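You operate a simulated robot arm through the tools that you are given. There is no shell and no other tool. Be economical: measure what you need, move in short steps, check, and stop when the job is done.

The job below is to be done with a simulated two-armed robot. You get a single attempt, and the scene is never put back.

TASK
Put the box labelled "ties" from the long steel bench on the silver plate and the box that says "plugs" on the front of the rack's top. Close the grey shelf drawer. Close the guard door. Any order will do.

The check looks at the end state, three seconds after you hand in, the way a careful person would. Anything else that was tipped, shoved, dropped, spilled or broken makes it a failure.

THE ROBOT
Two 6-joint arms with two-finger grippers on one trunk, on a base that drives. Base frame: it is fixed to the floor where the robot stands at the start and does not move with it; the origin is under the middle of the robot, x ahead of it, y to its left, z up; the surface under the hand at the start is at about z = 0.9. Readings come in m, degrees, newtons and seconds.
The left shoulder is at the start at [0.06, 0.143, 0.9], the right one opposite. With the tool pointing down near the work surface each hand reaches from about 0.26 to 0.7 m from the robot's upright axis, wherever it stands, measured 20 degrees to its own side. Places, roughly: front of the rack's top (57x17 cm) [3.12, -1.4, 1.12]; grey shelf drawer [3.8, -2.4, 0.6]; guard door [-0.8, -4.4, 1]. Payload 2.45 kg a hand.
Tool frame (each hand has its own): the origin (TCP) lies between the finger pads and is the grasp point; the fingertips stand 0.026 m ahead of it; z points along the fingers, y is the line along which they close. The gripper opens to 0.096 m. The gripper's body begins 0.069 m behind the TCP.
Orientation is that of the tool frame in the base frame, as a unit quaternion [x, y, z, w]. With the fingers straight down and closing along the base's y, the tool's x points along the base's -x, its y along +y and its z along -z.

THE INTERFACE
- The arms move only by the tool servo_tool. It takes "left_increments", "right_increments" or both (then of equal length, played together; a hand with none holds still); each is a list of rows, each a list of 2 entries, a list of its own where there are three numbers: the shift along the base's x, y, z in m, then the turn, a rotation vector about the base's x, y, z in degrees. In form: [[[dx, dy, dz], [ax, ay, az]], ...]. A call has 1 to 12 rows; each row is the pose to reach, as a shift and turn from the pose commanded when the call began. "left_hand" and "right_hand" are, for a hand that has rows, the gripper command, from -1 (fully open) to 1 (shut), values between in proportion, set as the call begins (left out, the last holds). Each row takes 0.2 s and may step no farther than 0.05 m and 8.6 degrees from the row before; otherwise, or with a gripper value out of range, the whole call is refused. Where a pose cannot be reached the arm comes as near as it can. A force on the tool above 40 N (or 10 N above the force at the start of the call, whichever is more), or a blocked arm, ends the call early, and 0.2 s more pass. The fingers move at their own pace and stop on an object; they squeeze with about 32 N. The grip force told is the motor's: it shows also when the fingers shut on nothing. Time passes only in rows, and 0.2 s behind the last, so rows that repeat a pose let the fingers close. The reply holds the time, the measured pose of the TCP, the force on the tool along the base axes, the opening and the grip force, in the units named above and with some noise, with the torque about the TCP (base axes, N m) and any sound that the robot's microphone picked up, and new pictures: "pictures" is both (left out), scene, wrist or none (wrist: the cameras of the hands that moved).
- Cameras (640 x 400 px; columns grow to the right, rows downward): "scene" is now at [0.1241, 0.05, 1.5073]; the picture's right is [0.63, -0.78, -0.00], its down [-0.56, -0.46, -0.69] and it looks along [0.54, 0.44, -0.72] (base axes); focal length 280 px, centre (320, 200). "left" rides on the left gripper at [0.082, -0.003, -0.098] in its tool frame; the picture's right is [0.04, 1.00, 0.00], its down [-0.73, 0.03, -0.68] and it looks along [-0.68, 0.03, 0.73] (tool axes); focal length 256 px, centre (320, 200). "right" rides on the right gripper at [0.082, 0.003, -0.098] in its tool frame; the picture's right is [-0.04, 1.00, 0.00], its down [-0.73, -0.03, -0.68] and it looks along [-0.68, -0.03, 0.73] (tool axes); focal length 256 px, centre (320, 200). There is no depth. A picture from a camera that has moved, and an enlarged one, comes with that camera's place and axes in the base frame and with its lens.
- slide_trunk(by): slides the trunk up (or, below 0, down) by that many m; the arms and the scene camera ride with it, the base frame stays. It gives what a move gives, with no picture.
- roll_base(legs): drives the robot by 1 to 6 legs, each [ahead, turn to the left] in m and degrees, along the robot's own axes; the way and the turn of a leg run together, so that a leg with both is an arc; at most 1.5 m and 180 degrees a leg. The arms and the cameras ride along, it lands a little off, and it stops where it bumps. It gives what a move gives, and a new picture of the scene camera.
- aim_head(pan, tilt): turns the head with the scene camera to pan (to the left, within 86 degrees either way) and tilt (down, from -29 to 69), counted from straight ahead of the robot. It gives what a move gives, and a new picture of the scene camera.
- zoom(camera, box): a new picture of the part [left, top, right, bottom] of that camera's present view, enlarged. It takes no simulated time.
- hand_in(): hands the job in; it is judged then, once.

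Go step by step. Nothing tells you exact positions but the pictures and the camera data: compare them with the known pose of the tool, close in by small moves and look again before you grip or let go. The budget is 165 turns and 260 pictures, counting those below and the enlarged ones. Unless the task says otherwise, let go and move clear before handing in, and close with one line.

The tools are called after "Call:" as a command line: name --argument value ..., lists and objects as JSON in quotes. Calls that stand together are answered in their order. servo_tool: Moves the arms, as the interface text tells. Its arguments: {"type":"object","properties":{"left_increments":{"type":"array","items":{"type":"array"}},"left_hand":{"type":"number"},"right_increments":{"type":"array","items":{"type":"array"}},"right_hand":{"type":"number"},"pictures":{"type":"string","enum":["both","scene","wrist","none"]}},"required":[]} The other tools are called the same way: slide_trunk (by) slides the trunk up or down; roll_base (legs) drives the base; aim_head (pan, tilt) turns the head that bears the scene camera; zoom (camera, box) takes an enlarged picture of a part of a camera's view; hand_in () hands the job in.

At the start:

```text
clock: 0.0
left_position: [0.3424, 0.4457, 1.1296]
left_ee_rot: [0.001, 1.0, 0.0, 0.001]
left_ft_force: [-0.9, 0.3, 0.9]
left_ft_torque: [-0.01, -0.01, -0.02]
left_width: 0.0961
left_gripper_force: 0.1
right_position: [0.4379, 0.0493, 1.1052]
right_ee_rot: [0.002, 1.0, 0.001, 0.0]
right_ft_force: [0.1, -0.6, -0.8]
right_ft_torque: [0.0, -0.05, -0.02]
right_width: 0.0959
right_gripper_force: 0.1
trunk travel left (down, up): [-0.525, 0.065]
robot x, y, heading: [0.001, 0.002, -0.1]
head pan, tilt: [39.1, 46.2]
```

scene: 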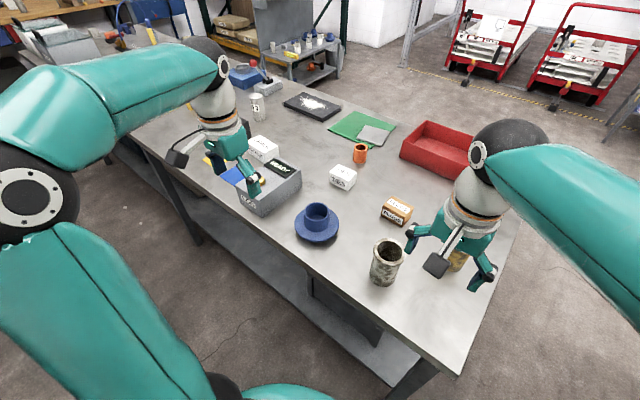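
right: 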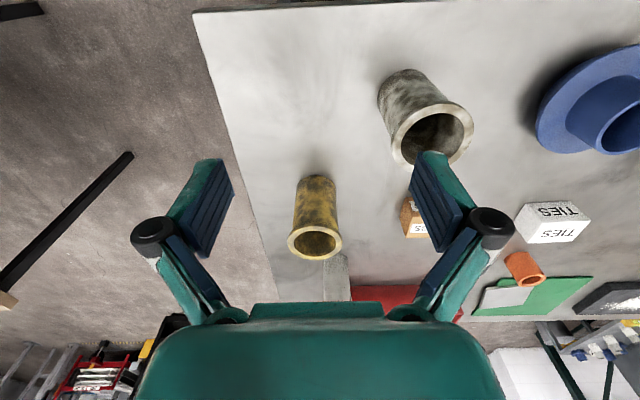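
left: 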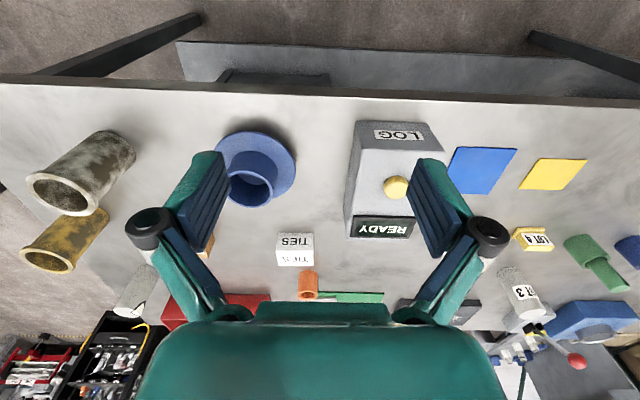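

I see the bench with a white "ties" box, an orange box (maybe "plugs"), and a silver-grey square near a green sheet. I'll zoom in to read the labels.

Call:
zoom --camera "scene" --box '[300, 100, 460, 240]'

Call:
zoom --camera "scene" --box '[180, 30, 340, 220]'

```text
2.86 times, centred on (380, 170) of scene
camera zoom: at [0.1241, 0.05, 1.5073], right [0.63, -0.78, 0.0], down [-0.56, -0.46, -0.69], along [0.54, 0.44, -0.72], focal length 800 px, centre (149, 286)
```

zoom: 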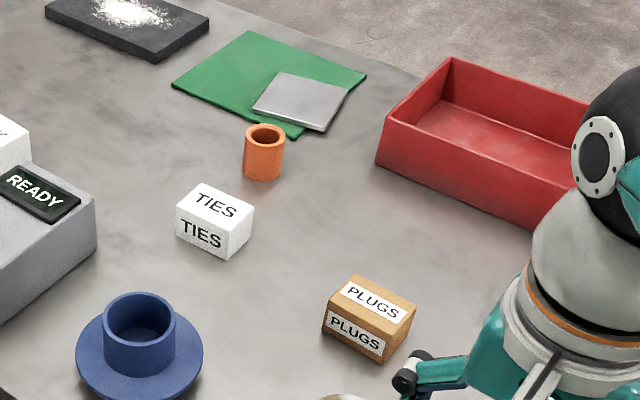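

```text
2.11 times, centred on (260, 125) of scene
camera zoom: at [0.1241, 0.05, 1.5073], right [0.63, -0.78, 0.0], down [-0.56, -0.46, -0.69], along [0.54, 0.44, -0.72], focal length 590 px, centre (446, 358)
```

zoom: 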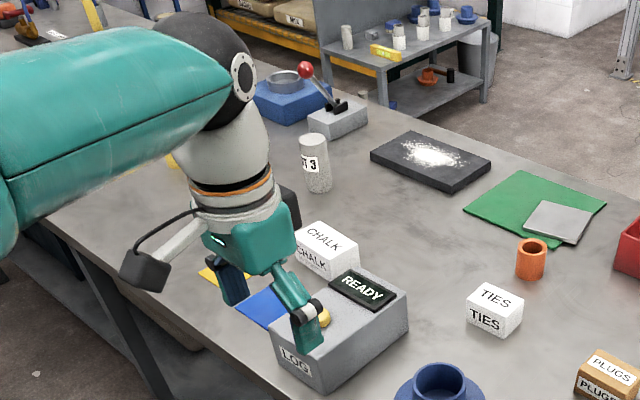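

The ties box is near (0.68, 0.41), plugs near (0.66, 0.21), and the silver plate near (0.98, 0.48), close to the bench's far edge. I'll look round before moving.

Call:
aim_head --pan 0 --tilt 60

Call:
aim_head --pan 0 --tilt 15

Call:
aim_head --pan -50 --tilt 20

Call:
aim_head --pan -86 --tilt 20

```text
clock: 1.1
left_position: [0.341, 0.4453, 1.1314]
left_ee_rot: [0.0, 1.0, 0.0, 0.001]
left_ft_force: [0.1, 0.2, -0.4]
left_ft_torque: [-0.01, -0.01, 0.01]
left_width: 0.0961
left_gripper_force: 0.1
right_position: [0.4373, 0.049, 1.1053]
right_ee_rot: [0.001, 1.0, 0.0, 0.0]
right_ft_force: [0.0, 0.5, -0.2]
right_ft_torque: [-0.03, 0.03, -0.01]
right_width: 0.0962
right_gripper_force: 0.0
trunk travel left (down, up): [-0.525, 0.065]
robot x, y, heading: [-0.0012, -0.0007, 0.2]
head pan, tilt: [0.0, 60.0]
camera scene: at [0.1284, -0.0006, 1.4895], right [0.0, -1.0, 0.0], down [-0.87, 0.0, -0.5], along [0.5, 0.0, -0.87], focal length 280 px, centre (320, 200)
```

scene: 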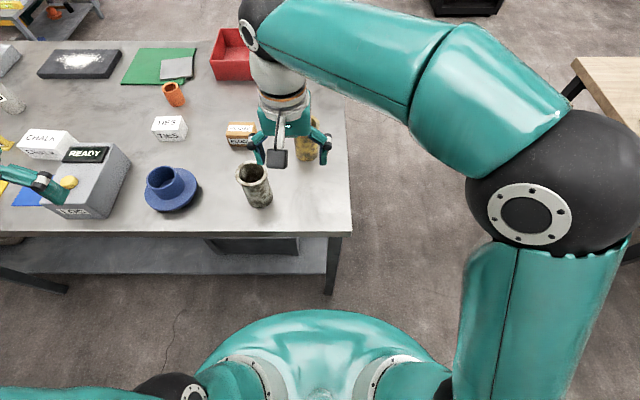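

```text
clock: 2.2
left_position: [0.3421, 0.4447, 1.1313]
left_ee_rot: [0.0, 1.0, 0.0, 0.0]
left_ft_force: [-0.3, 0.4, -0.8]
left_ft_torque: [0.01, -0.02, 0.02]
left_width: 0.096
left_gripper_force: 0.1
right_position: [0.4366, 0.0485, 1.1044]
right_ee_rot: [0.001, 1.0, -0.001, 0.001]
right_ft_force: [0.3, 0.3, 1.0]
right_ft_torque: [-0.02, -0.01, 0.02]
right_width: 0.0959
right_gripper_force: 0.2
trunk travel left (down, up): [-0.525, 0.065]
robot x, y, heading: [-0.0038, -0.0017, -0.0]
head pan, tilt: [0.0, 15.0]
camera scene: at [0.1552, -0.0006, 1.5557], right [0.0, -1.0, 0.0], down [-0.26, 0.0, -0.97], along [0.97, 0.0, -0.26], focal length 280 px, centre (320, 200)
```

scene: 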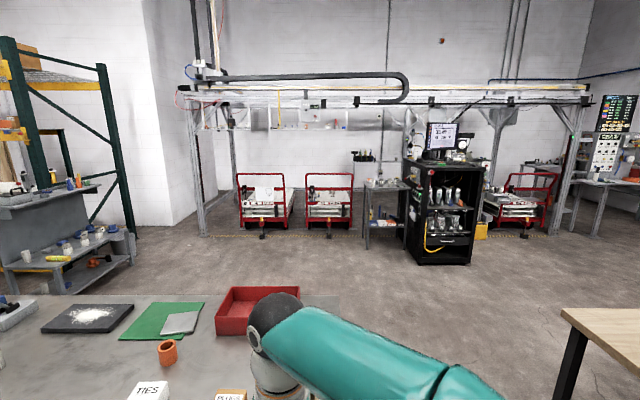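

```text
clock: 3.4
left_position: [0.3421, 0.4443, 1.1308]
left_ee_rot: [0.0, 1.0, 0.0, 0.001]
left_ft_force: [0.3, -0.2, 0.5]
left_ft_torque: [0.02, -0.01, -0.01]
left_width: 0.096
left_gripper_force: 0.1
right_position: [0.4363, 0.0497, 1.1046]
right_ee_rot: [0.002, 1.0, 0.0, 0.0]
right_ft_force: [-0.9, -0.3, -0.3]
right_ft_torque: [-0.01, -0.02, -0.02]
right_width: 0.0959
right_gripper_force: 0.1
trunk travel left (down, up): [-0.525, 0.065]
robot x, y, heading: [-0.003, -0.0023, 0.1]
head pan, tilt: [-50.0, 20.0]
camera scene: at [0.1217, -0.0719, 1.5477], right [-0.77, -0.64, 0.0], down [-0.22, 0.26, -0.94], along [0.6, -0.72, -0.34], focal length 280 px, centre (320, 200)
```

scene: 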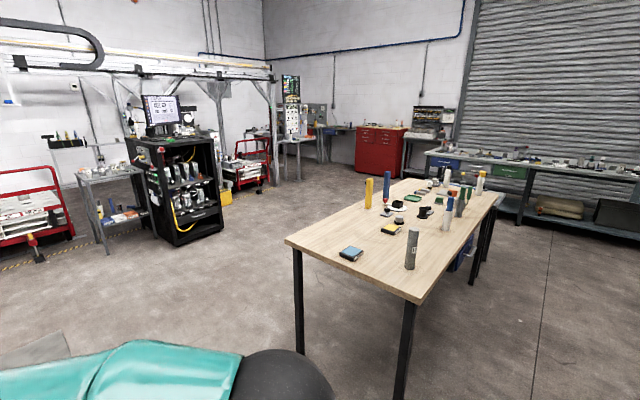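

```text
clock: 4.4
left_position: [0.3426, 0.445, 1.1319]
left_ee_rot: [0.0, 1.0, 0.0, 0.0]
left_ft_force: [0.3, -0.2, -0.2]
left_ft_torque: [0.01, 0.0, 0.01]
left_width: 0.096
left_gripper_force: 0.1
right_position: [0.4364, 0.0486, 1.1054]
right_ee_rot: [0.0, 1.0, 0.0, 0.0]
right_ft_force: [-0.5, -0.7, 0.2]
right_ft_torque: [0.05, 0.02, -0.01]
right_width: 0.0958
right_gripper_force: 0.1
trunk travel left (down, up): [-0.525, 0.065]
robot x, y, heading: [-0.0012, -0.0031, 0.1]
head pan, tilt: [-85.9, 20.0]
camera scene: at [0.0685, -0.0935, 1.5477], right [-1.0, -0.07, 0.0], down [-0.02, 0.34, -0.94], along [0.07, -0.94, -0.34], focal length 280 px, centre (320, 200)
```

scene: 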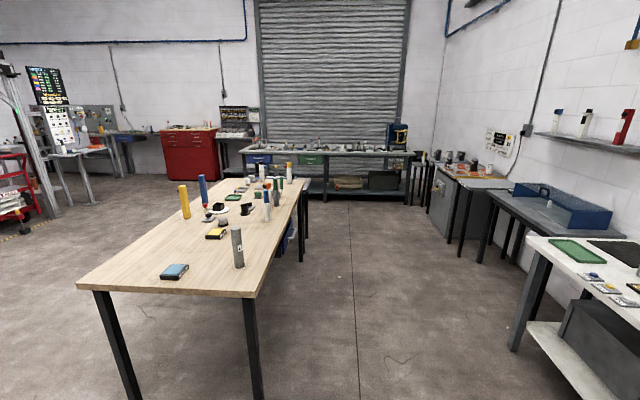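

The black rack with the monitor is ahead and to the right, and the wooden table stands between the aisles. I'll zoom in on the drawer and guard door areas.

Call:
zoom --camera "scene" --box '[340, 90, 540, 215]'

Call:
aim_head --pan -30 --tilt 15

Call:
zoom --camera "scene" --box '[200, 80, 400, 205]'

Call:
zoom --camera "scene" --box '[120, 110, 240, 260]'

```text
3.20 times, centred on (440, 152) of scene
camera zoom: at [0.0685, -0.0935, 1.5477], right [-1.0, -0.07, 0.0], down [-0.02, 0.34, -0.94], along [0.07, -0.94, -0.34], focal length 896 px, centre (-64, 352)
```

zoom: 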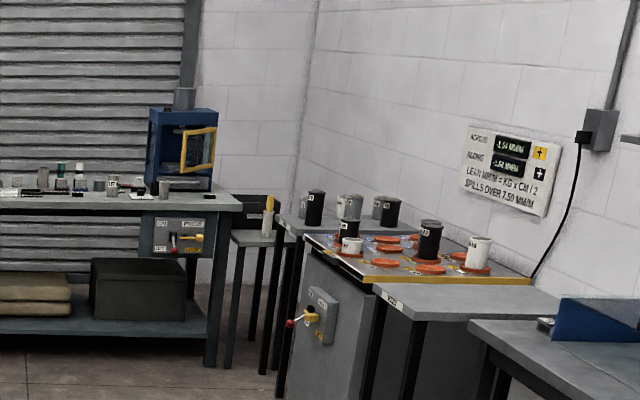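

```text
clock: 5.6
left_position: [0.3424, 0.4453, 1.1315]
left_ee_rot: [0.0, 1.0, 0.0, 0.001]
left_ft_force: [0.6, -0.3, -0.4]
left_ft_torque: [0.02, 0.03, -0.04]
left_width: 0.096
left_gripper_force: 0.1
right_position: [0.4372, 0.0499, 1.1055]
right_ee_rot: [0.001, 1.0, 0.0, 0.001]
right_ft_force: [0.3, -0.1, 0.6]
right_ft_torque: [0.0, 0.01, -0.01]
right_width: 0.0961
right_gripper_force: 0.1
trunk travel left (down, up): [-0.525, 0.065]
robot x, y, heading: [-0.0031, 0.0009, -0.2]
head pan, tilt: [-30.0, 15.0]
camera scene: at [0.1427, -0.0474, 1.5558], right [-0.5, -0.87, 0.0], down [-0.22, 0.13, -0.97], along [0.84, -0.48, -0.26], focal length 280 px, centre (320, 200)
```

scene: 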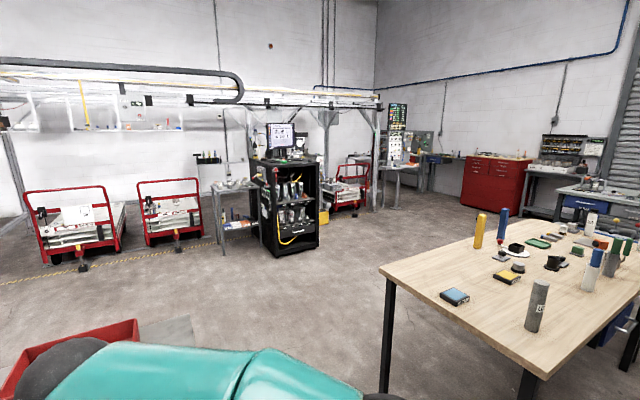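

```text
3.20 times, centred on (300, 142) of scene
camera zoom: at [0.1427, -0.0474, 1.5558], right [-0.5, -0.87, 0.0], down [-0.22, 0.13, -0.97], along [0.84, -0.48, -0.26], focal length 896 px, centre (384, 384)
```

zoom: 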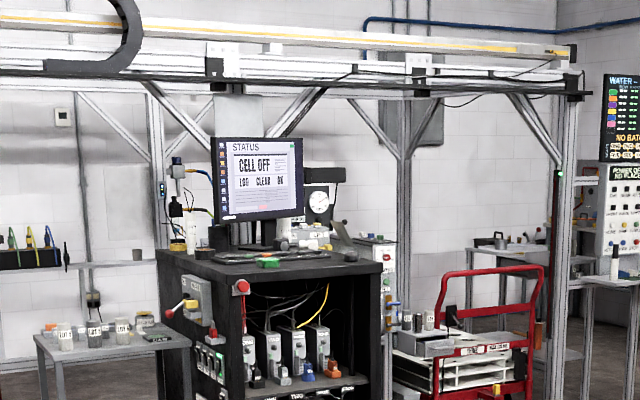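

```text
2.67 times, centred on (180, 185) of scene
camera zoom: at [0.1427, -0.0474, 1.5558], right [-0.5, -0.87, 0.0], down [-0.22, 0.13, -0.97], along [0.84, -0.48, -0.26], focal length 747 px, centre (693, 240)
```

zoom: 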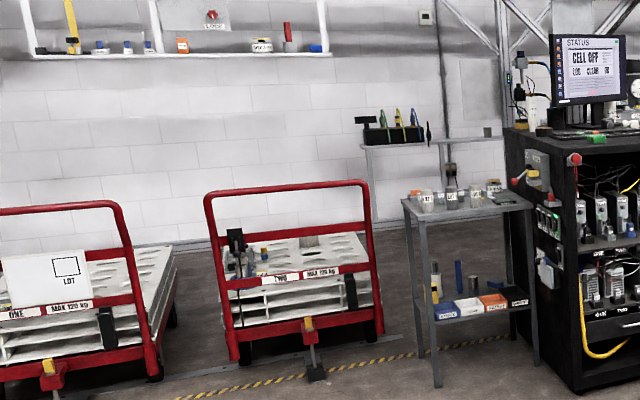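

The guard door is the yellow-framed door on the blue cabinet, and the rack is the black cabinet. First I'll raise the trunk and shift the base about 0.3 m left, so both boxes are in reach.

Call:
slide_trunk --by 0.06

Call:
roll_base --legs '[[-0.28, 0], [0, 45], [0.42, 0], [0, -45]]'

Call:
aim_head --pan 0 --tilt 50

```text
clock: 6.6
left_position: [0.3439, 0.4449, 1.1906]
left_ee_rot: [0.0, 1.0, 0.0, 0.0]
left_ft_force: [0.0, -0.2, 0.2]
left_ft_torque: [0.03, 0.01, -0.02]
left_width: 0.0959
left_gripper_force: 0.0
right_position: [0.4376, 0.0495, 1.1646]
right_ee_rot: [0.001, 1.0, 0.0, 0.0]
right_ft_force: [0.4, 0.8, -0.4]
right_ft_torque: [0.05, 0.03, 0.01]
right_width: 0.0959
right_gripper_force: 0.2
trunk travel left (down, up): [-0.585, 0.005]
robot x, y, heading: [0.0024, 0.0006, -0.2]
head pan, tilt: [-30.0, 15.0]
```

```text
clock: 15.5
left_position: [0.3721, 0.7384, 1.191]
left_ee_rot: [0.008, 1.0, 0.001, 0.001]
left_ft_force: [0.1, -0.2, 0.6]
left_ft_torque: [-0.04, 0.03, 0.01]
left_width: 0.0961
left_gripper_force: 0.1
right_position: [0.4618, 0.3409, 1.1656]
right_ee_rot: [0.009, 1.0, 0.0, 0.0]
right_ft_force: [0.5, 0.1, -0.3]
right_ft_torque: [-0.02, -0.01, 0.02]
right_width: 0.096
right_gripper_force: 0.1
trunk travel left (down, up): [-0.585, 0.005]
robot x, y, heading: [0.0265, 0.318, -0.8]
head pan, tilt: [-30.0, 15.0]
camera scene: at [0.1667, 0.2682, 1.6158], right [-0.51, -0.86, 0.0], down [-0.22, 0.13, -0.97], along [0.83, -0.49, -0.26], focal length 280 px, centre (320, 200)
```

scene: 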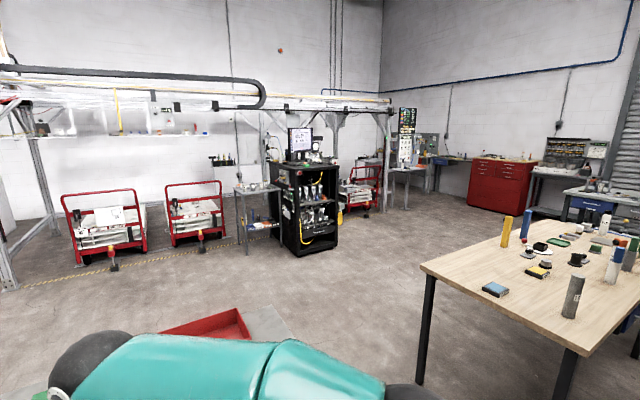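

```text
clock: 16.5
left_position: [0.3732, 0.7366, 1.1913]
left_ee_rot: [0.008, 1.0, 0.0, 0.0]
left_ft_force: [0.9, -0.2, 0.5]
left_ft_torque: [0.0, -0.02, 0.04]
left_width: 0.0958
left_gripper_force: 0.0
right_position: [0.4618, 0.3392, 1.1656]
right_ee_rot: [0.009, 1.0, -0.001, 0.0]
right_ft_force: [0.2, -0.5, -0.3]
right_ft_torque: [-0.03, -0.01, -0.02]
right_width: 0.0957
right_gripper_force: 0.0
trunk travel left (down, up): [-0.585, 0.005]
robot x, y, heading: [0.023, 0.3193, -0.7]
head pan, tilt: [0.0, 50.0]
camera scene: at [0.1633, 0.3142, 1.5621], right [-0.01, -1.0, 0.0], down [-0.77, 0.01, -0.64], along [0.64, -0.01, -0.77], focal length 280 px, centre (320, 200)
```

scene: 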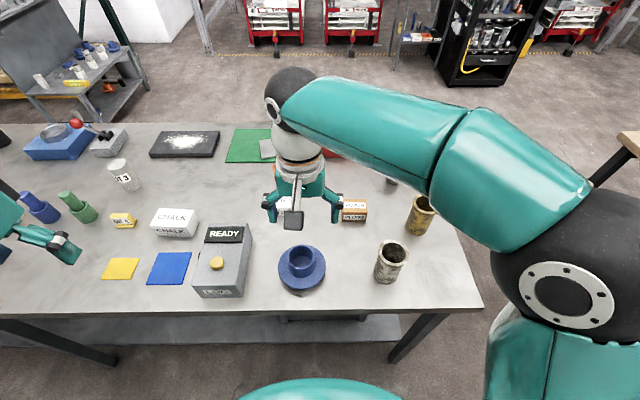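

The base is at (0.02, 0.32) and both boxes are now in reach. I'll bring the right hand over the plugs box.

Call:
servo_tool --right_increments '[[[0.03, -0.03, 0], [0, 0, 0]], [[0.06, -0.065, 0], [0, 0, 0]], [[0.1, -0.095, -0.01], [0, 0, 0]], [[0.14, -0.125, -0.03], [0, 0, 0]], [[0.15, -0.125, -0.06], [0, 0, 0]], [[0.15, -0.125, -0.09], [0, 0, 0]]]'

```text
refused: row 3 steps farther than a row can; nothing moved
```

Call:
servo_tool --right_increments '[[[0.03, -0.03, 0], [0, 0, 0]], [[0.06, -0.06, 0], [0, 0, 0]], [[0.09, -0.09, -0.01], [0, 0, 0]], [[0.12, -0.12, -0.03], [0, 0, 0]], [[0.15, -0.125, -0.06], [0, 0, 0]], [[0.15, -0.125, -0.09], [0, 0, 0]]]'

```text
clock: 17.9
left_position: [0.3721, 0.7377, 1.1916]
left_ee_rot: [0.008, 1.0, 0.0, 0.001]
left_ft_force: [0.5, 0.0, 1.1]
left_ft_torque: [0.05, -0.03, -0.02]
left_width: 0.0957
left_gripper_force: 0.0
right_position: [0.6125, 0.2154, 1.0773]
right_ee_rot: [0.008, 1.0, 0.0, 0.0]
right_ft_force: [-0.3, -0.8, 0.0]
right_ft_torque: [0.05, -0.05, 0.01]
right_width: 0.0958
right_gripper_force: 0.1
trunk travel left (down, up): [-0.585, 0.005]
robot x, y, heading: [0.0217, 0.3197, -0.9]
head pan, tilt: [0.0, 50.0]
camera scene: at [0.1626, 0.3146, 1.5622], right [-0.01, -1.0, 0.0], down [-0.77, 0.01, -0.64], along [0.64, -0.01, -0.77], focal length 280 px, centre (320, 200)
camera right: at [0.5293, 0.2209, 1.174], right [0.06, 1.0, 0.0], down [0.73, -0.04, 0.68], along [0.68, -0.04, -0.73], focal length 256 px, centre (320, 200)
```

scene: 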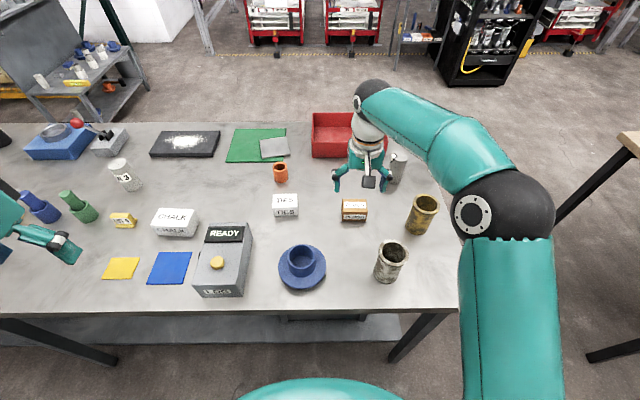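
right: 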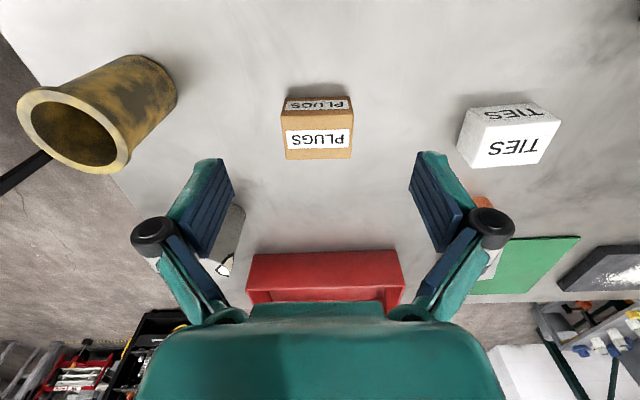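

The plugs box sits at about (0.655, 0.211), with its top at about 0.957 and a width of about 0.066 across y. I'll go over it and down to just above its top.

Call:
servo_tool --right_increments '[[[0.04, -0.004, 0], [0, 0, 0]], [[0.043, -0.004, -0.04], [0, 0, 0]], [[0.043, -0.004, -0.08], [0, 0, 0]], [[0.043, -0.004, -0.085], [0, 0, 0]]]'

```text
clock: 18.9
left_position: [0.3732, 0.7373, 1.1925]
left_ee_rot: [0.009, 1.0, 0.0, 0.0]
left_ft_force: [0.3, -0.6, -0.1]
left_ft_torque: [-0.03, 0.01, -0.04]
left_width: 0.0962
left_gripper_force: 0.0
right_position: [0.6547, 0.2112, 0.9913]
right_ee_rot: [0.008, 1.0, -0.001, 0.0]
right_ft_force: [0.3, -0.2, 0.0]
right_ft_torque: [-0.01, -0.04, -0.01]
right_width: 0.0959
right_gripper_force: 0.1
trunk travel left (down, up): [-0.585, 0.005]
robot x, y, heading: [0.0218, 0.3144, -0.6]
head pan, tilt: [0.0, 50.0]
camera scene: at [0.1627, 0.315, 1.5621], right [-0.01, -1.0, 0.0], down [-0.77, 0.01, -0.64], along [0.64, -0.01, -0.77], focal length 280 px, centre (320, 200)
camera right: at [0.5724, 0.2159, 1.0888], right [0.06, 1.0, 0.0], down [0.73, -0.04, 0.68], along [0.68, -0.04, -0.73], focal length 256 px, centre (320, 200)
```

scene: 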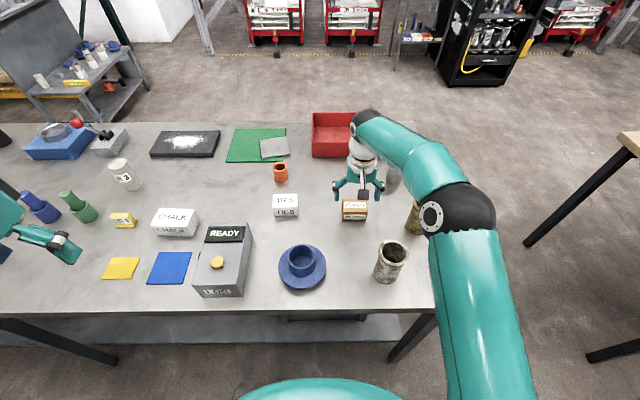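
right: 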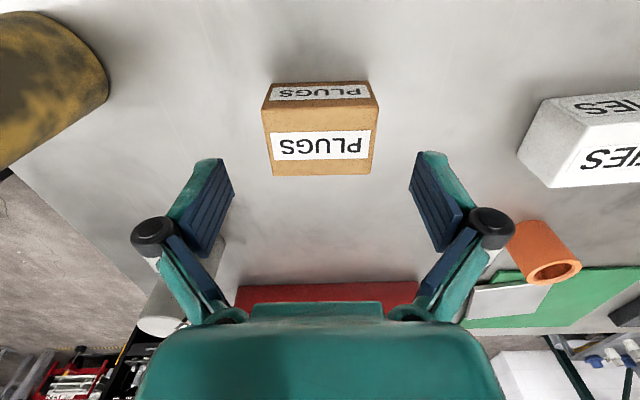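

The box is centred between the fingers. I'll descend and grip.

Call:
servo_tool --right_increments '[[[0, 0, -0.03], [0, 0, 0]], [[0, 0, -0.056], [0, 0, 0]], [[0, 0, -0.056], [0, 0, 0]]]' --pictures "wrist"

Call:
servo_tool --right_increments '[[[0, 0, 0], [0, 0, 0]], [[0, 0, 0], [0, 0, 0]], [[0, 0, 0], [0, 0, 0]], [[0, 0, 0], [0, 0, 0]]]' --right_hand 1 --pictures "wrist"

```text
clock: 19.7
left_position: [0.3733, 0.7371, 1.1916]
left_ee_rot: [0.008, 1.0, 0.0, -0.001]
left_ft_force: [0.1, -0.5, 0.9]
left_ft_torque: [-0.03, 0.02, -0.03]
left_width: 0.0957
left_gripper_force: 0.0
right_position: [0.6557, 0.2104, 0.9343]
right_ee_rot: [0.008, 1.0, 0.0, 0.0]
right_ft_force: [-0.2, -0.7, 0.2]
right_ft_torque: [-0.01, 0.04, 0.02]
right_width: 0.0961
right_gripper_force: 0.1
trunk travel left (down, up): [-0.585, 0.005]
robot x, y, heading: [0.0244, 0.3205, -0.6]
head pan, tilt: [0.0, 50.0]
camera right: at [0.5737, 0.2157, 1.032], right [0.06, 1.0, 0.0], down [0.73, -0.04, 0.68], along [0.68, -0.04, -0.73], focal length 256 px, centre (320, 200)
```

right: 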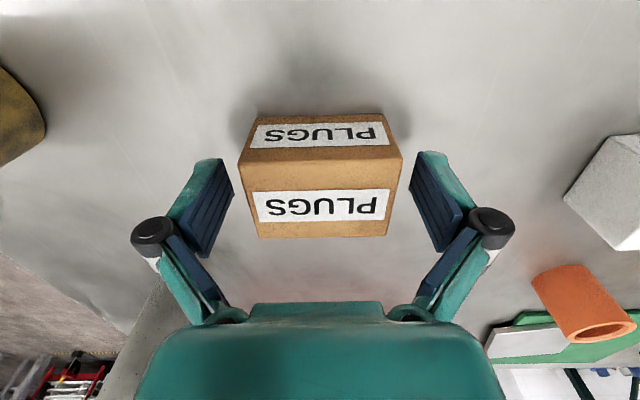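

```text
clock: 20.7
left_position: [0.374, 0.7374, 1.1919]
left_ee_rot: [0.008, 1.0, 0.0, 0.0]
left_ft_force: [0.0, 0.2, -0.4]
left_ft_torque: [-0.02, 0.0, 0.01]
left_width: 0.0962
left_gripper_force: 0.2
right_position: [0.6562, 0.2109, 0.9353]
right_ee_rot: [0.009, 1.0, 0.0, 0.0]
right_ft_force: [-0.6, 0.9, 0.5]
right_ft_torque: [-0.05, -0.02, -0.01]
right_width: 0.0693
right_gripper_force: 32.0
trunk travel left (down, up): [-0.585, 0.005]
robot x, y, heading: [0.0204, 0.3162, -0.3]
head pan, tilt: [0.0, 50.0]
camera right: at [0.5738, 0.2158, 1.0323], right [0.06, 1.0, 0.0], down [0.73, -0.04, 0.68], along [0.68, -0.04, -0.73], focal length 256 px, centre (320, 200)
```

right: 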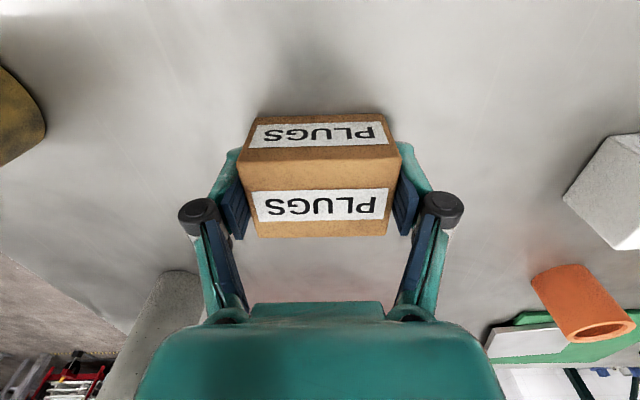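

The plugs box is gripped, so I'll lift it and draw it back toward the robot.

Call:
servo_tool --right_increments '[[[0, 0, 0.04], [0, 0, 0]], [[0, 0, 0.09], [0, 0, 0]], [[0, 0, 0.14], [0, 0, 0]], [[-0.01, 0, 0.185], [0, 0, 0]], [[-0.05, -0.01, 0.21], [0, 0, 0]], [[-0.095, -0.02, 0.225], [0, 0, 0]], [[-0.14, -0.03, 0.235], [0, 0, 0]], [[-0.185, -0.04, 0.235], [0, 0, 0]], [[-0.23, -0.05, 0.235], [0, 0, 0]], [[-0.27, -0.06, 0.235], [0, 0, 0]]]' --pictures "both"

```text
clock: 22.9
left_position: [0.3708, 0.7372, 1.1923]
left_ee_rot: [0.008, 1.0, 0.0, 0.001]
left_ft_force: [-1.0, -0.4, -0.2]
left_ft_torque: [-0.01, 0.0, -0.03]
left_width: 0.0961
left_gripper_force: 0.1
right_position: [0.3827, 0.1509, 1.1678]
right_ee_rot: [0.009, 1.0, 0.001, 0.001]
right_ft_force: [-0.3, -0.2, -1.5]
right_ft_torque: [0.02, -0.01, 0.01]
right_width: 0.0693
right_gripper_force: 31.9
trunk travel left (down, up): [-0.585, 0.005]
robot x, y, heading: [0.0235, 0.3135, -0.6]
head pan, tilt: [0.0, 50.0]
camera scene: at [0.1614, 0.3145, 1.5623], right [-0.01, -1.0, 0.0], down [-0.77, 0.01, -0.64], along [0.64, -0.01, -0.77], focal length 280 px, centre (320, 200)
camera right: at [0.2993, 0.1554, 1.2655], right [0.06, 1.0, 0.0], down [0.73, -0.04, 0.68], along [0.68, -0.04, -0.73], focal length 256 px, centre (320, 200)
```

scene: 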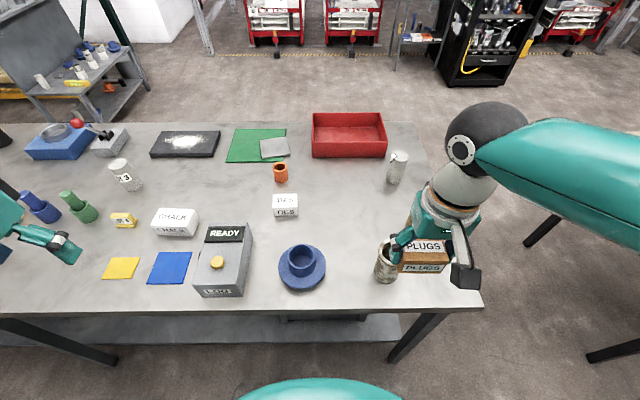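
right: 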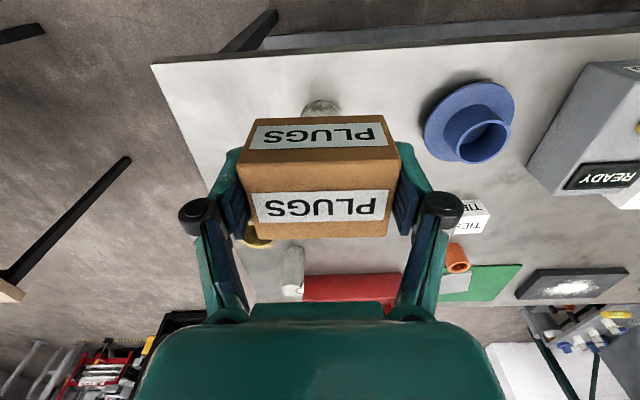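

Now I'll bring the left hand over the ties box.

Call:
servo_tool --left_increments '[[[0.03, -0.035, 0], [0, 0, 0]], [[0.06, -0.07, 0], [0, 0, 0]], [[0.09, -0.105, 0], [0, 0, 0]], [[0.12, -0.14, 0], [0, 0, 0]], [[0.15, -0.175, 0], [0, 0, 0]], [[0.18, -0.21, 0], [0, 0, 0]], [[0.21, -0.245, 0], [0, 0, 0]], [[0.235, -0.28, -0.01], [0, 0, 0]], [[0.258, -0.31, -0.03], [0, 0, 0]], [[0.258, -0.327, -0.07], [0, 0, 0]], [[0.258, -0.327, -0.11], [0, 0, 0]]]'

```text
clock: 25.3
left_position: [0.6323, 0.4122, 1.0819]
left_ee_rot: [0.008, 1.0, 0.0, -0.001]
left_ft_force: [-0.6, 0.3, 0.0]
left_ft_torque: [0.0, 0.03, -0.01]
left_width: 0.096
left_gripper_force: 0.0
right_position: [0.3861, 0.1501, 1.168]
right_ee_rot: [0.009, 1.0, 0.001, -0.001]
right_ft_force: [1.1, -0.8, -1.7]
right_ft_torque: [0.01, 0.0, 0.0]
right_width: 0.0692
right_gripper_force: 31.9
trunk travel left (down, up): [-0.585, 0.005]
robot x, y, heading: [0.0248, 0.3166, -0.7]
head pan, tilt: [0.0, 50.0]
camera scene: at [0.1649, 0.3151, 1.5619], right [-0.01, -1.0, 0.0], down [-0.77, 0.01, -0.64], along [0.64, -0.01, -0.77], focal length 280 px, centre (320, 200)
camera left: at [0.5526, 0.409, 1.181], right [-0.02, 1.0, 0.0], down [0.73, 0.02, 0.68], along [0.68, 0.02, -0.73], focal length 256 px, centre (320, 200)
```

scene: 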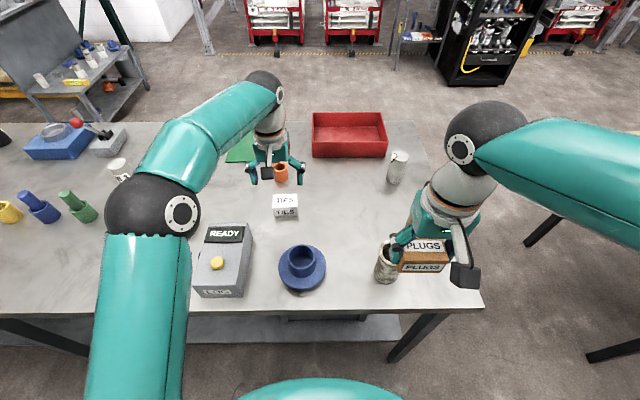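
left: 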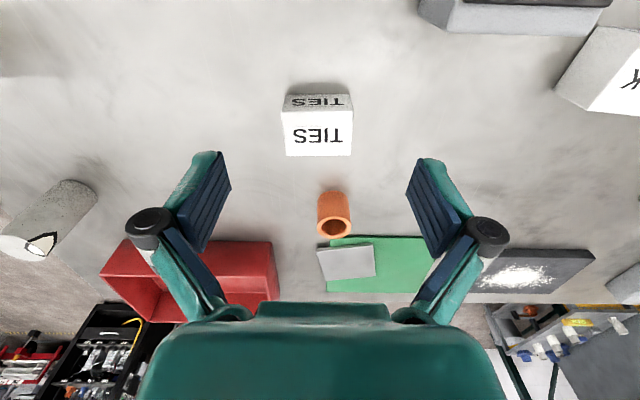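

The ties box is at about (0.678, 0.411). I'll align, descend and check before gripping.

Call:
servo_tool --left_increments '[[[0.045, -0.001, 0], [0, 0, 0]], [[0.046, -0.001, -0.04], [0, 0, 0]], [[0.046, -0.001, -0.085], [0, 0, 0]], [[0.046, -0.001, -0.095], [0, 0, 0]]]' --pictures "wrist"

```text
clock: 26.3
left_position: [0.6751, 0.4094, 0.9848]
left_ee_rot: [0.007, 1.0, 0.0, 0.0]
left_ft_force: [-0.2, -0.4, 0.1]
left_ft_torque: [0.02, 0.01, -0.03]
left_width: 0.0959
left_gripper_force: 0.1
left hand out of reach, approached as far as the arm can: row 1
right_position: [0.3841, 0.15, 1.1669]
right_ee_rot: [0.009, 1.0, 0.001, 0.0]
right_ft_force: [-0.4, -0.1, -1.2]
right_ft_torque: [-0.01, -0.05, 0.0]
right_width: 0.0693
right_gripper_force: 32.2
trunk travel left (down, up): [-0.585, 0.005]
robot x, y, heading: [0.0212, 0.321, -0.6]
head pan, tilt: [0.0, 50.0]
camera left: at [0.5947, 0.4068, 1.0847], right [-0.02, 1.0, 0.0], down [0.73, 0.02, 0.68], along [0.68, 0.02, -0.73], focal length 256 px, centre (320, 200)
```

left: 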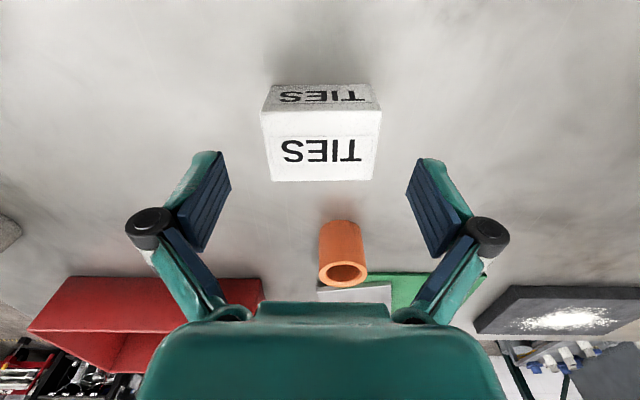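

Well centred, so I'll descend and close on it.

Call:
servo_tool --left_increments '[[[0, 0.001, -0.03], [0, 0, 0]], [[0, 0.001, -0.05], [0, 0, 0]], [[0, 0.001, -0.05], [0, 0, 0]]]' --pictures "none"

Call:
servo_tool --left_increments '[[[0, 0, 0], [0, 0, 0]], [[0, 0, 0], [0, 0, 0]], [[0, 0, 0], [0, 0, 0]], [[0, 0, 0], [0, 0, 0]]]' --left_hand 1 --pictures "wrist"

```text
clock: 27.1
left_position: [0.6758, 0.4124, 0.9349]
left_ee_rot: [0.008, 1.0, -0.002, 0.001]
left_ft_force: [0.3, 0.0, 0.2]
left_ft_torque: [0.0, 0.0, 0.03]
left_width: 0.0957
left_gripper_force: 0.1
right_position: [0.3835, 0.1506, 1.1673]
right_ee_rot: [0.009, 1.0, 0.0, 0.0]
right_ft_force: [0.2, -0.1, -0.8]
right_ft_torque: [0.02, -0.02, -0.02]
right_width: 0.0696
right_gripper_force: 32.5
trunk travel left (down, up): [-0.585, 0.005]
robot x, y, heading: [0.0297, 0.3121, -0.9]
head pan, tilt: [0.0, 50.0]
```

```text
clock: 28.1
left_position: [0.6774, 0.4114, 0.9354]
left_ee_rot: [0.008, 1.0, 0.0, 0.0]
left_ft_force: [0.4, -0.8, 1.4]
left_ft_torque: [0.02, 0.01, 0.11]
left_width: 0.0701
left_gripper_force: 31.7
right_position: [0.3847, 0.1507, 1.1665]
right_ee_rot: [0.009, 1.0, 0.0, 0.0]
right_ft_force: [0.4, 0.1, -1.4]
right_ft_torque: [0.02, 0.0, 0.03]
right_width: 0.0691
right_gripper_force: 31.9
trunk travel left (down, up): [-0.585, 0.005]
robot x, y, heading: [0.0261, 0.3153, -0.4]
head pan, tilt: [0.0, 50.0]
camera left: at [0.596, 0.4088, 1.0351], right [-0.02, 1.0, 0.0], down [0.73, 0.02, 0.68], along [0.68, 0.02, -0.73], focal length 256 px, centre (320, 200)
```

left: 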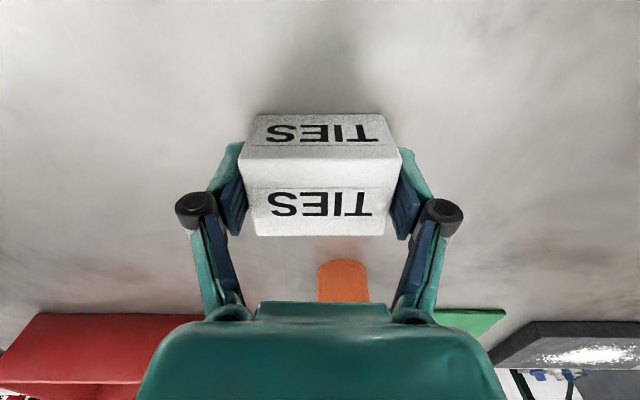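

Gripped at 0.070 m. I'll lift it and draw the left hand back.

Call:
servo_tool --left_increments '[[[0, 0, 0.04], [0, 0, 0]], [[0, 0, 0.09], [0, 0, 0]], [[0, 0, 0.14], [0, 0, 0]], [[-0.01, 0, 0.185], [0, 0, 0]], [[-0.05, 0.01, 0.21], [0, 0, 0]], [[-0.095, 0.02, 0.225], [0, 0, 0]], [[-0.14, 0.03, 0.235], [0, 0, 0]], [[-0.185, 0.04, 0.235], [0, 0, 0]], [[-0.23, 0.05, 0.235], [0, 0, 0]], [[-0.27, 0.06, 0.235], [0, 0, 0]], [[-0.3, 0.065, 0.235], [0, 0, 0]]]' --pictures "scene"

```text
clock: 30.5
left_position: [0.3758, 0.4728, 1.1726]
left_ee_rot: [0.008, 1.0, 0.0, 0.001]
left_ft_force: [0.0, -0.3, -0.6]
left_ft_torque: [0.05, -0.01, -0.02]
left_width: 0.0698
left_gripper_force: 31.8
left hand out of reach, approached as far as the arm can: row 3, 4
right_position: [0.3834, 0.1507, 1.1674]
right_ee_rot: [0.008, 1.0, 0.0, 0.0]
right_ft_force: [-1.2, 0.5, -0.6]
right_ft_torque: [0.01, 0.0, -0.01]
right_width: 0.0692
right_gripper_force: 31.8
trunk travel left (down, up): [-0.585, 0.005]
robot x, y, heading: [0.0229, 0.3196, -0.7]
head pan, tilt: [0.0, 50.0]
camera scene: at [0.1618, 0.3152, 1.5622], right [-0.01, -1.0, 0.0], down [-0.77, 0.01, -0.64], along [0.64, -0.01, -0.77], focal length 280 px, centre (320, 200)
```

scene: 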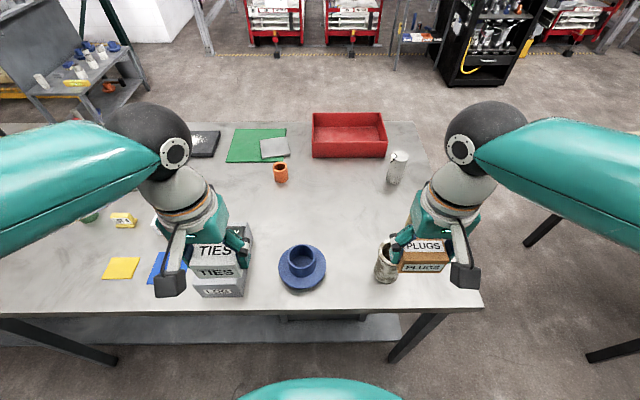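

Both boxes are held. I'll drive through the gap between the bench end and the wooden table, toward the bench's far side, starting with the first legs.

Call:
roll_base --legs '[[-0.08, 0], [0, -89], [0.8, 0]]'

Call:
aim_head --pan 60 --tilt 40

```text
clock: 35.3
left_position: [0.1364, -0.0201, 1.1735]
left_ee_rot: [0.672, 0.741, 0.002, 0.002]
left_ft_force: [-1.4, -0.6, -1.7]
left_ft_torque: [0.06, -0.09, -0.01]
left_width: 0.0697
left_gripper_force: 32.4
right_position: [-0.1852, -0.0653, 1.1682]
right_ee_rot: [0.673, 0.74, 0.001, 0.002]
right_ft_force: [-1.3, 1.2, -2.1]
right_ft_torque: [-0.01, -0.1, -0.03]
right_width: 0.0696
right_gripper_force: 32.6
trunk travel left (down, up): [-0.585, 0.005]
robot x, y, heading: [-0.0112, 0.3187, -85.2]
head pan, tilt: [0.0, 50.0]
stopped in leg 2: the robot was blocked; the commanded pose is now the measured one
camera scene: at [-0.0013, 0.1802, 1.562], right [-1.0, -0.09, 0.0], down [-0.07, 0.76, -0.64], along [0.06, -0.64, -0.77], focal length 280 px, centre (320, 200)
```

scene: 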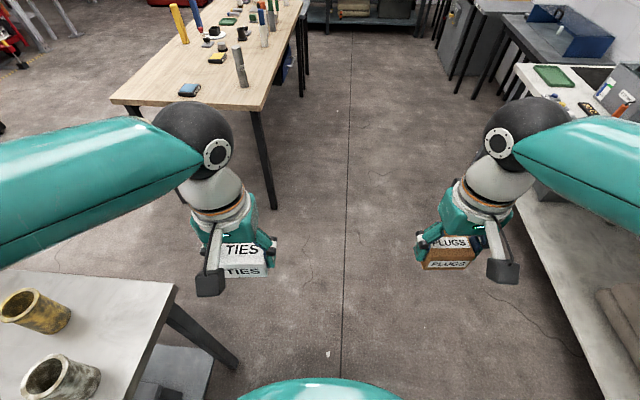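

```text
clock: 36.6
left_position: [0.1396, -0.0197, 1.1738]
left_ee_rot: [0.671, 0.742, 0.0, 0.001]
left_ft_force: [-0.1, 0.4, -1.2]
left_ft_torque: [0.03, -0.02, 0.02]
left_width: 0.0692
left_gripper_force: 31.9
right_position: [-0.1814, -0.0638, 1.1681]
right_ee_rot: [0.672, 0.74, 0.0, 0.0]
right_ft_force: [1.1, 0.1, -1.7]
right_ft_torque: [0.02, -0.03, 0.04]
right_width: 0.0693
right_gripper_force: 32.1
trunk travel left (down, up): [-0.585, 0.005]
robot x, y, heading: [-0.0094, 0.3206, -85.1]
head pan, tilt: [60.0, 40.0]
camera scene: at [0.0731, 0.2221, 1.5763], right [-0.42, -0.91, 0.0], down [-0.58, 0.27, -0.77], along [0.69, -0.32, -0.64], focal length 280 px, centre (320, 200)
```

scene: 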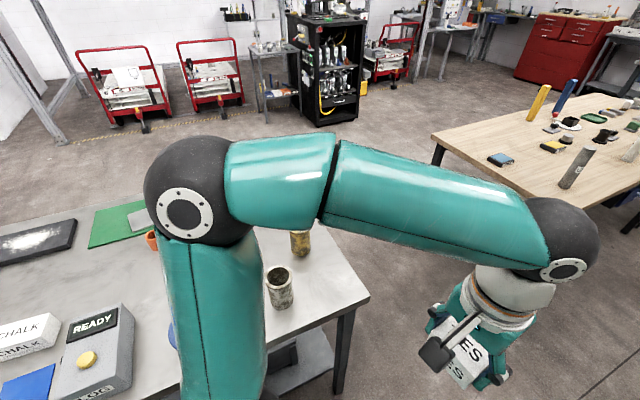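

The turn was blocked just short of the goal. I'll look to the right to see what touched.

Call:
aim_head --pan -60 --tilt 45

Call:
aim_head --pan -86 --tilt 60

Call:
aim_head --pan 86 --tilt 65

```text
clock: 38.6
left_position: [0.1395, -0.0204, 1.1738]
left_ee_rot: [0.671, 0.742, -0.001, 0.001]
left_ft_force: [-1.1, 0.5, -1.4]
left_ft_torque: [0.01, 0.03, -0.03]
left_width: 0.0694
left_gripper_force: 32.1
right_position: [-0.1797, -0.064, 1.1688]
right_ee_rot: [0.671, 0.741, 0.0, -0.001]
right_ft_force: [-0.3, 0.2, -0.3]
right_ft_torque: [0.02, 0.06, 0.05]
right_width: 0.0694
right_gripper_force: 32.0
trunk travel left (down, up): [-0.585, 0.005]
robot x, y, heading: [-0.0054, 0.3185, -84.8]
head pan, tilt: [-60.0, 45.0]
camera scene: at [-0.0703, 0.2113, 1.569], right [-0.57, 0.82, 0.0], down [0.58, 0.41, -0.71], along [-0.58, -0.41, -0.71], focal length 280 px, centre (320, 200)
```

scene: 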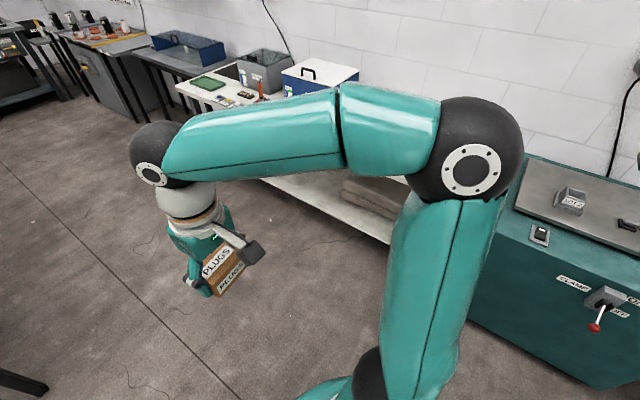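

```text
clock: 39.5
left_position: [0.1396, -0.0202, 1.1745]
left_ee_rot: [0.671, 0.741, -0.001, 0.0]
left_ft_force: [-0.3, 0.3, -0.7]
left_ft_torque: [0.03, 0.02, -0.02]
left_width: 0.0693
left_gripper_force: 32.2
right_position: [-0.1801, -0.0632, 1.1685]
right_ee_rot: [0.672, 0.741, 0.0, 0.0]
right_ft_force: [0.0, 0.2, -0.5]
right_ft_torque: [0.03, -0.02, -0.02]
right_width: 0.0694
right_gripper_force: 32.1
trunk travel left (down, up): [-0.585, 0.005]
robot x, y, heading: [-0.0119, 0.3184, -85.0]
head pan, tilt: [-85.9, 60.0]
camera scene: at [-0.0695, 0.2475, 1.5496], right [-0.16, 0.99, 0.0], down [0.85, 0.14, -0.5], along [-0.49, -0.08, -0.87], focal length 280 px, centre (320, 200)
```

scene: 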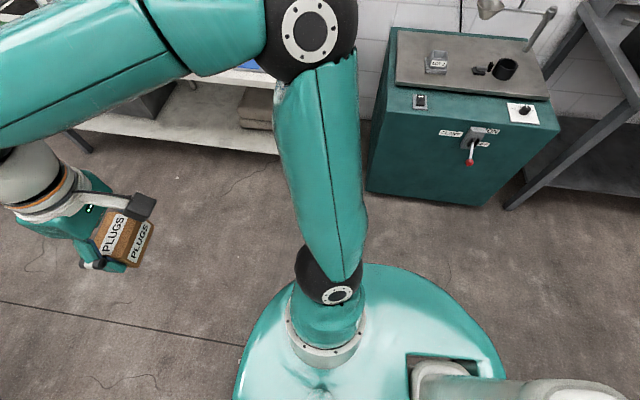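

```text
clock: 42.1
left_position: [0.1399, -0.0196, 1.1737]
left_ee_rot: [0.67, 0.742, 0.0, 0.001]
left_ft_force: [0.1, 0.6, -1.6]
left_ft_torque: [0.0, -0.02, 0.0]
left_width: 0.0695
left_gripper_force: 31.8
right_position: [-0.1806, -0.0624, 1.1686]
right_ee_rot: [0.671, 0.741, 0.0, 0.001]
right_ft_force: [-0.2, -1.1, -1.7]
right_ft_torque: [-0.03, 0.02, -0.02]
right_width: 0.0694
right_gripper_force: 32.3
trunk travel left (down, up): [-0.585, 0.005]
robot x, y, heading: [-0.0099, 0.3186, -84.7]
head pan, tilt: [85.9, 65.0]
camera scene: at [0.057, 0.2591, 1.544], right [0.02, -1.0, 0.0], down [-0.91, -0.01, -0.42], along [0.42, 0.01, -0.91], focal length 280 px, centre (320, 200)
```

scene: 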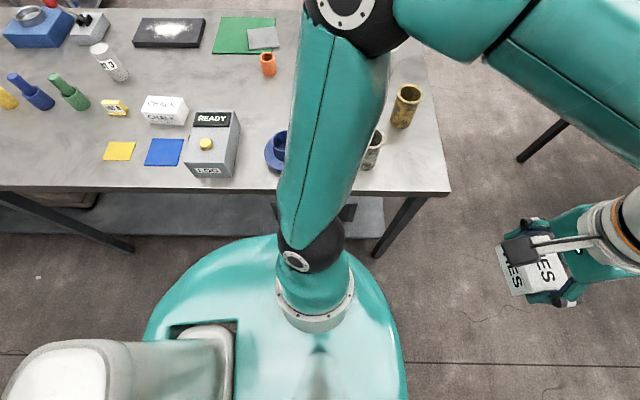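

The base's rear-left corner seems to have met the bench while turning. I'll turn back, reverse away from the bench for room, then turn again and drive on.

Call:
roll_base --legs '[[0, 60], [-0.28, 0], [0, -65], [0.85, 0]]'

```text
clock: 54.6
left_position: [-0.1575, -0.777, 1.1739]
left_ee_rot: [0.708, 0.706, 0.0, 0.0]
left_ft_force: [0.1, -0.3, -1.7]
left_ft_torque: [0.04, 0.01, -0.01]
left_width: 0.0693
left_gripper_force: 32.2
right_position: [-0.4803, -0.7878, 1.1687]
right_ee_rot: [0.709, 0.706, 0.0, 0.0]
right_ft_force: [0.2, -0.4, -0.5]
right_ft_torque: [0.0, -0.05, 0.02]
right_width: 0.0693
right_gripper_force: 31.9
trunk travel left (down, up): [-0.585, 0.005]
robot x, y, heading: [-0.273, -0.4251, -90.9]
head pan, tilt: [85.9, 65.0]
camera scene: at [-0.2112, -0.4899, 1.5439], right [-0.09, -1.0, 0.0], down [-0.9, 0.08, -0.42], along [0.42, -0.04, -0.91], focal length 280 px, centre (320, 200)
```

scene: 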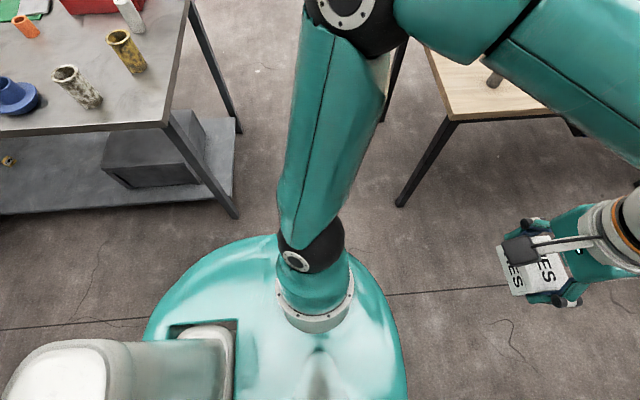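

Now at (-0.27, -0.43). The gap between the bench leg and the table leg is centred near y = -0.545, so I'll line up and drive through.

Call:
roll_base --legs '[[0.12, 0], [0, 90.9]]'

Call:
aim_head --pan 0 --tilt 40

```text
clock: 60.0
left_position: [0.0847, -0.4295, 1.1745]
left_ee_rot: [0.008, 1.0, -0.001, 0.001]
left_ft_force: [0.7, 1.3, -0.9]
left_ft_torque: [-0.07, 0.04, 0.02]
left_width: 0.0696
left_gripper_force: 32.1
right_position: [0.0909, -0.7522, 1.1707]
right_ee_rot: [0.009, 1.0, -0.002, -0.001]
right_ft_force: [-0.3, 0.9, -0.4]
right_ft_torque: [-0.11, 0.03, 0.01]
right_width: 0.0693
right_gripper_force: 31.9
trunk travel left (down, up): [-0.585, 0.005]
robot x, y, heading: [-0.2696, -0.5916, -1.5]
head pan, tilt: [85.9, 65.0]
stopped in leg 2: the robot was blocked; the commanded pose is now the measured one
camera scene: at [-0.2026, -0.528, 1.5437], right [1.0, -0.1, 0.0], down [-0.09, -0.9, -0.42], along [0.04, 0.42, -0.91], focal length 280 px, centre (320, 200)
```

scene: 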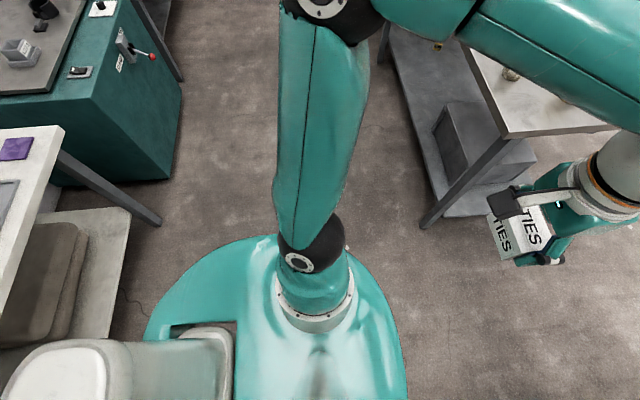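

```text
clock: 61.6
left_position: [0.0862, -0.4334, 1.1751]
left_ee_rot: [0.01, 1.0, 0.0, 0.001]
left_ft_force: [0.1, 0.4, -1.1]
left_ft_torque: [-0.01, -0.03, 0.02]
left_width: 0.069
left_gripper_force: 32.6
right_position: [0.0917, -0.7557, 1.1697]
right_ee_rot: [0.01, 1.0, 0.0, 0.0]
right_ft_force: [0.9, 0.5, -0.9]
right_ft_torque: [0.01, 0.01, 0.01]
right_width: 0.069
right_gripper_force: 32.4
trunk travel left (down, up): [-0.585, 0.005]
robot x, y, heading: [-0.2677, -0.593, -1.7]
head pan, tilt: [0.0, 40.0]
camera scene: at [-0.1241, -0.5957, 1.5762], right [-0.03, -1.0, 0.0], down [-0.64, 0.02, -0.77], along [0.77, -0.02, -0.64], focal length 280 px, centre (320, 200)
```

scene: 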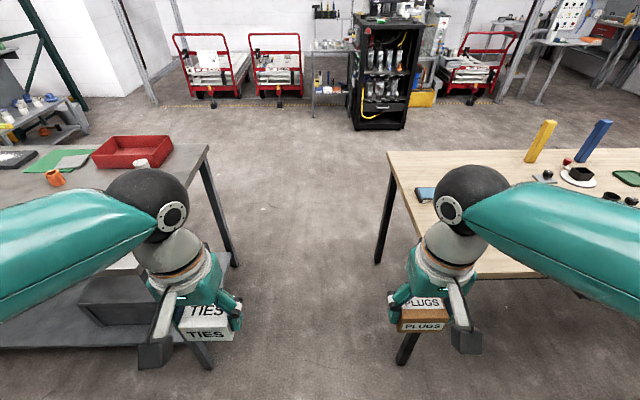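

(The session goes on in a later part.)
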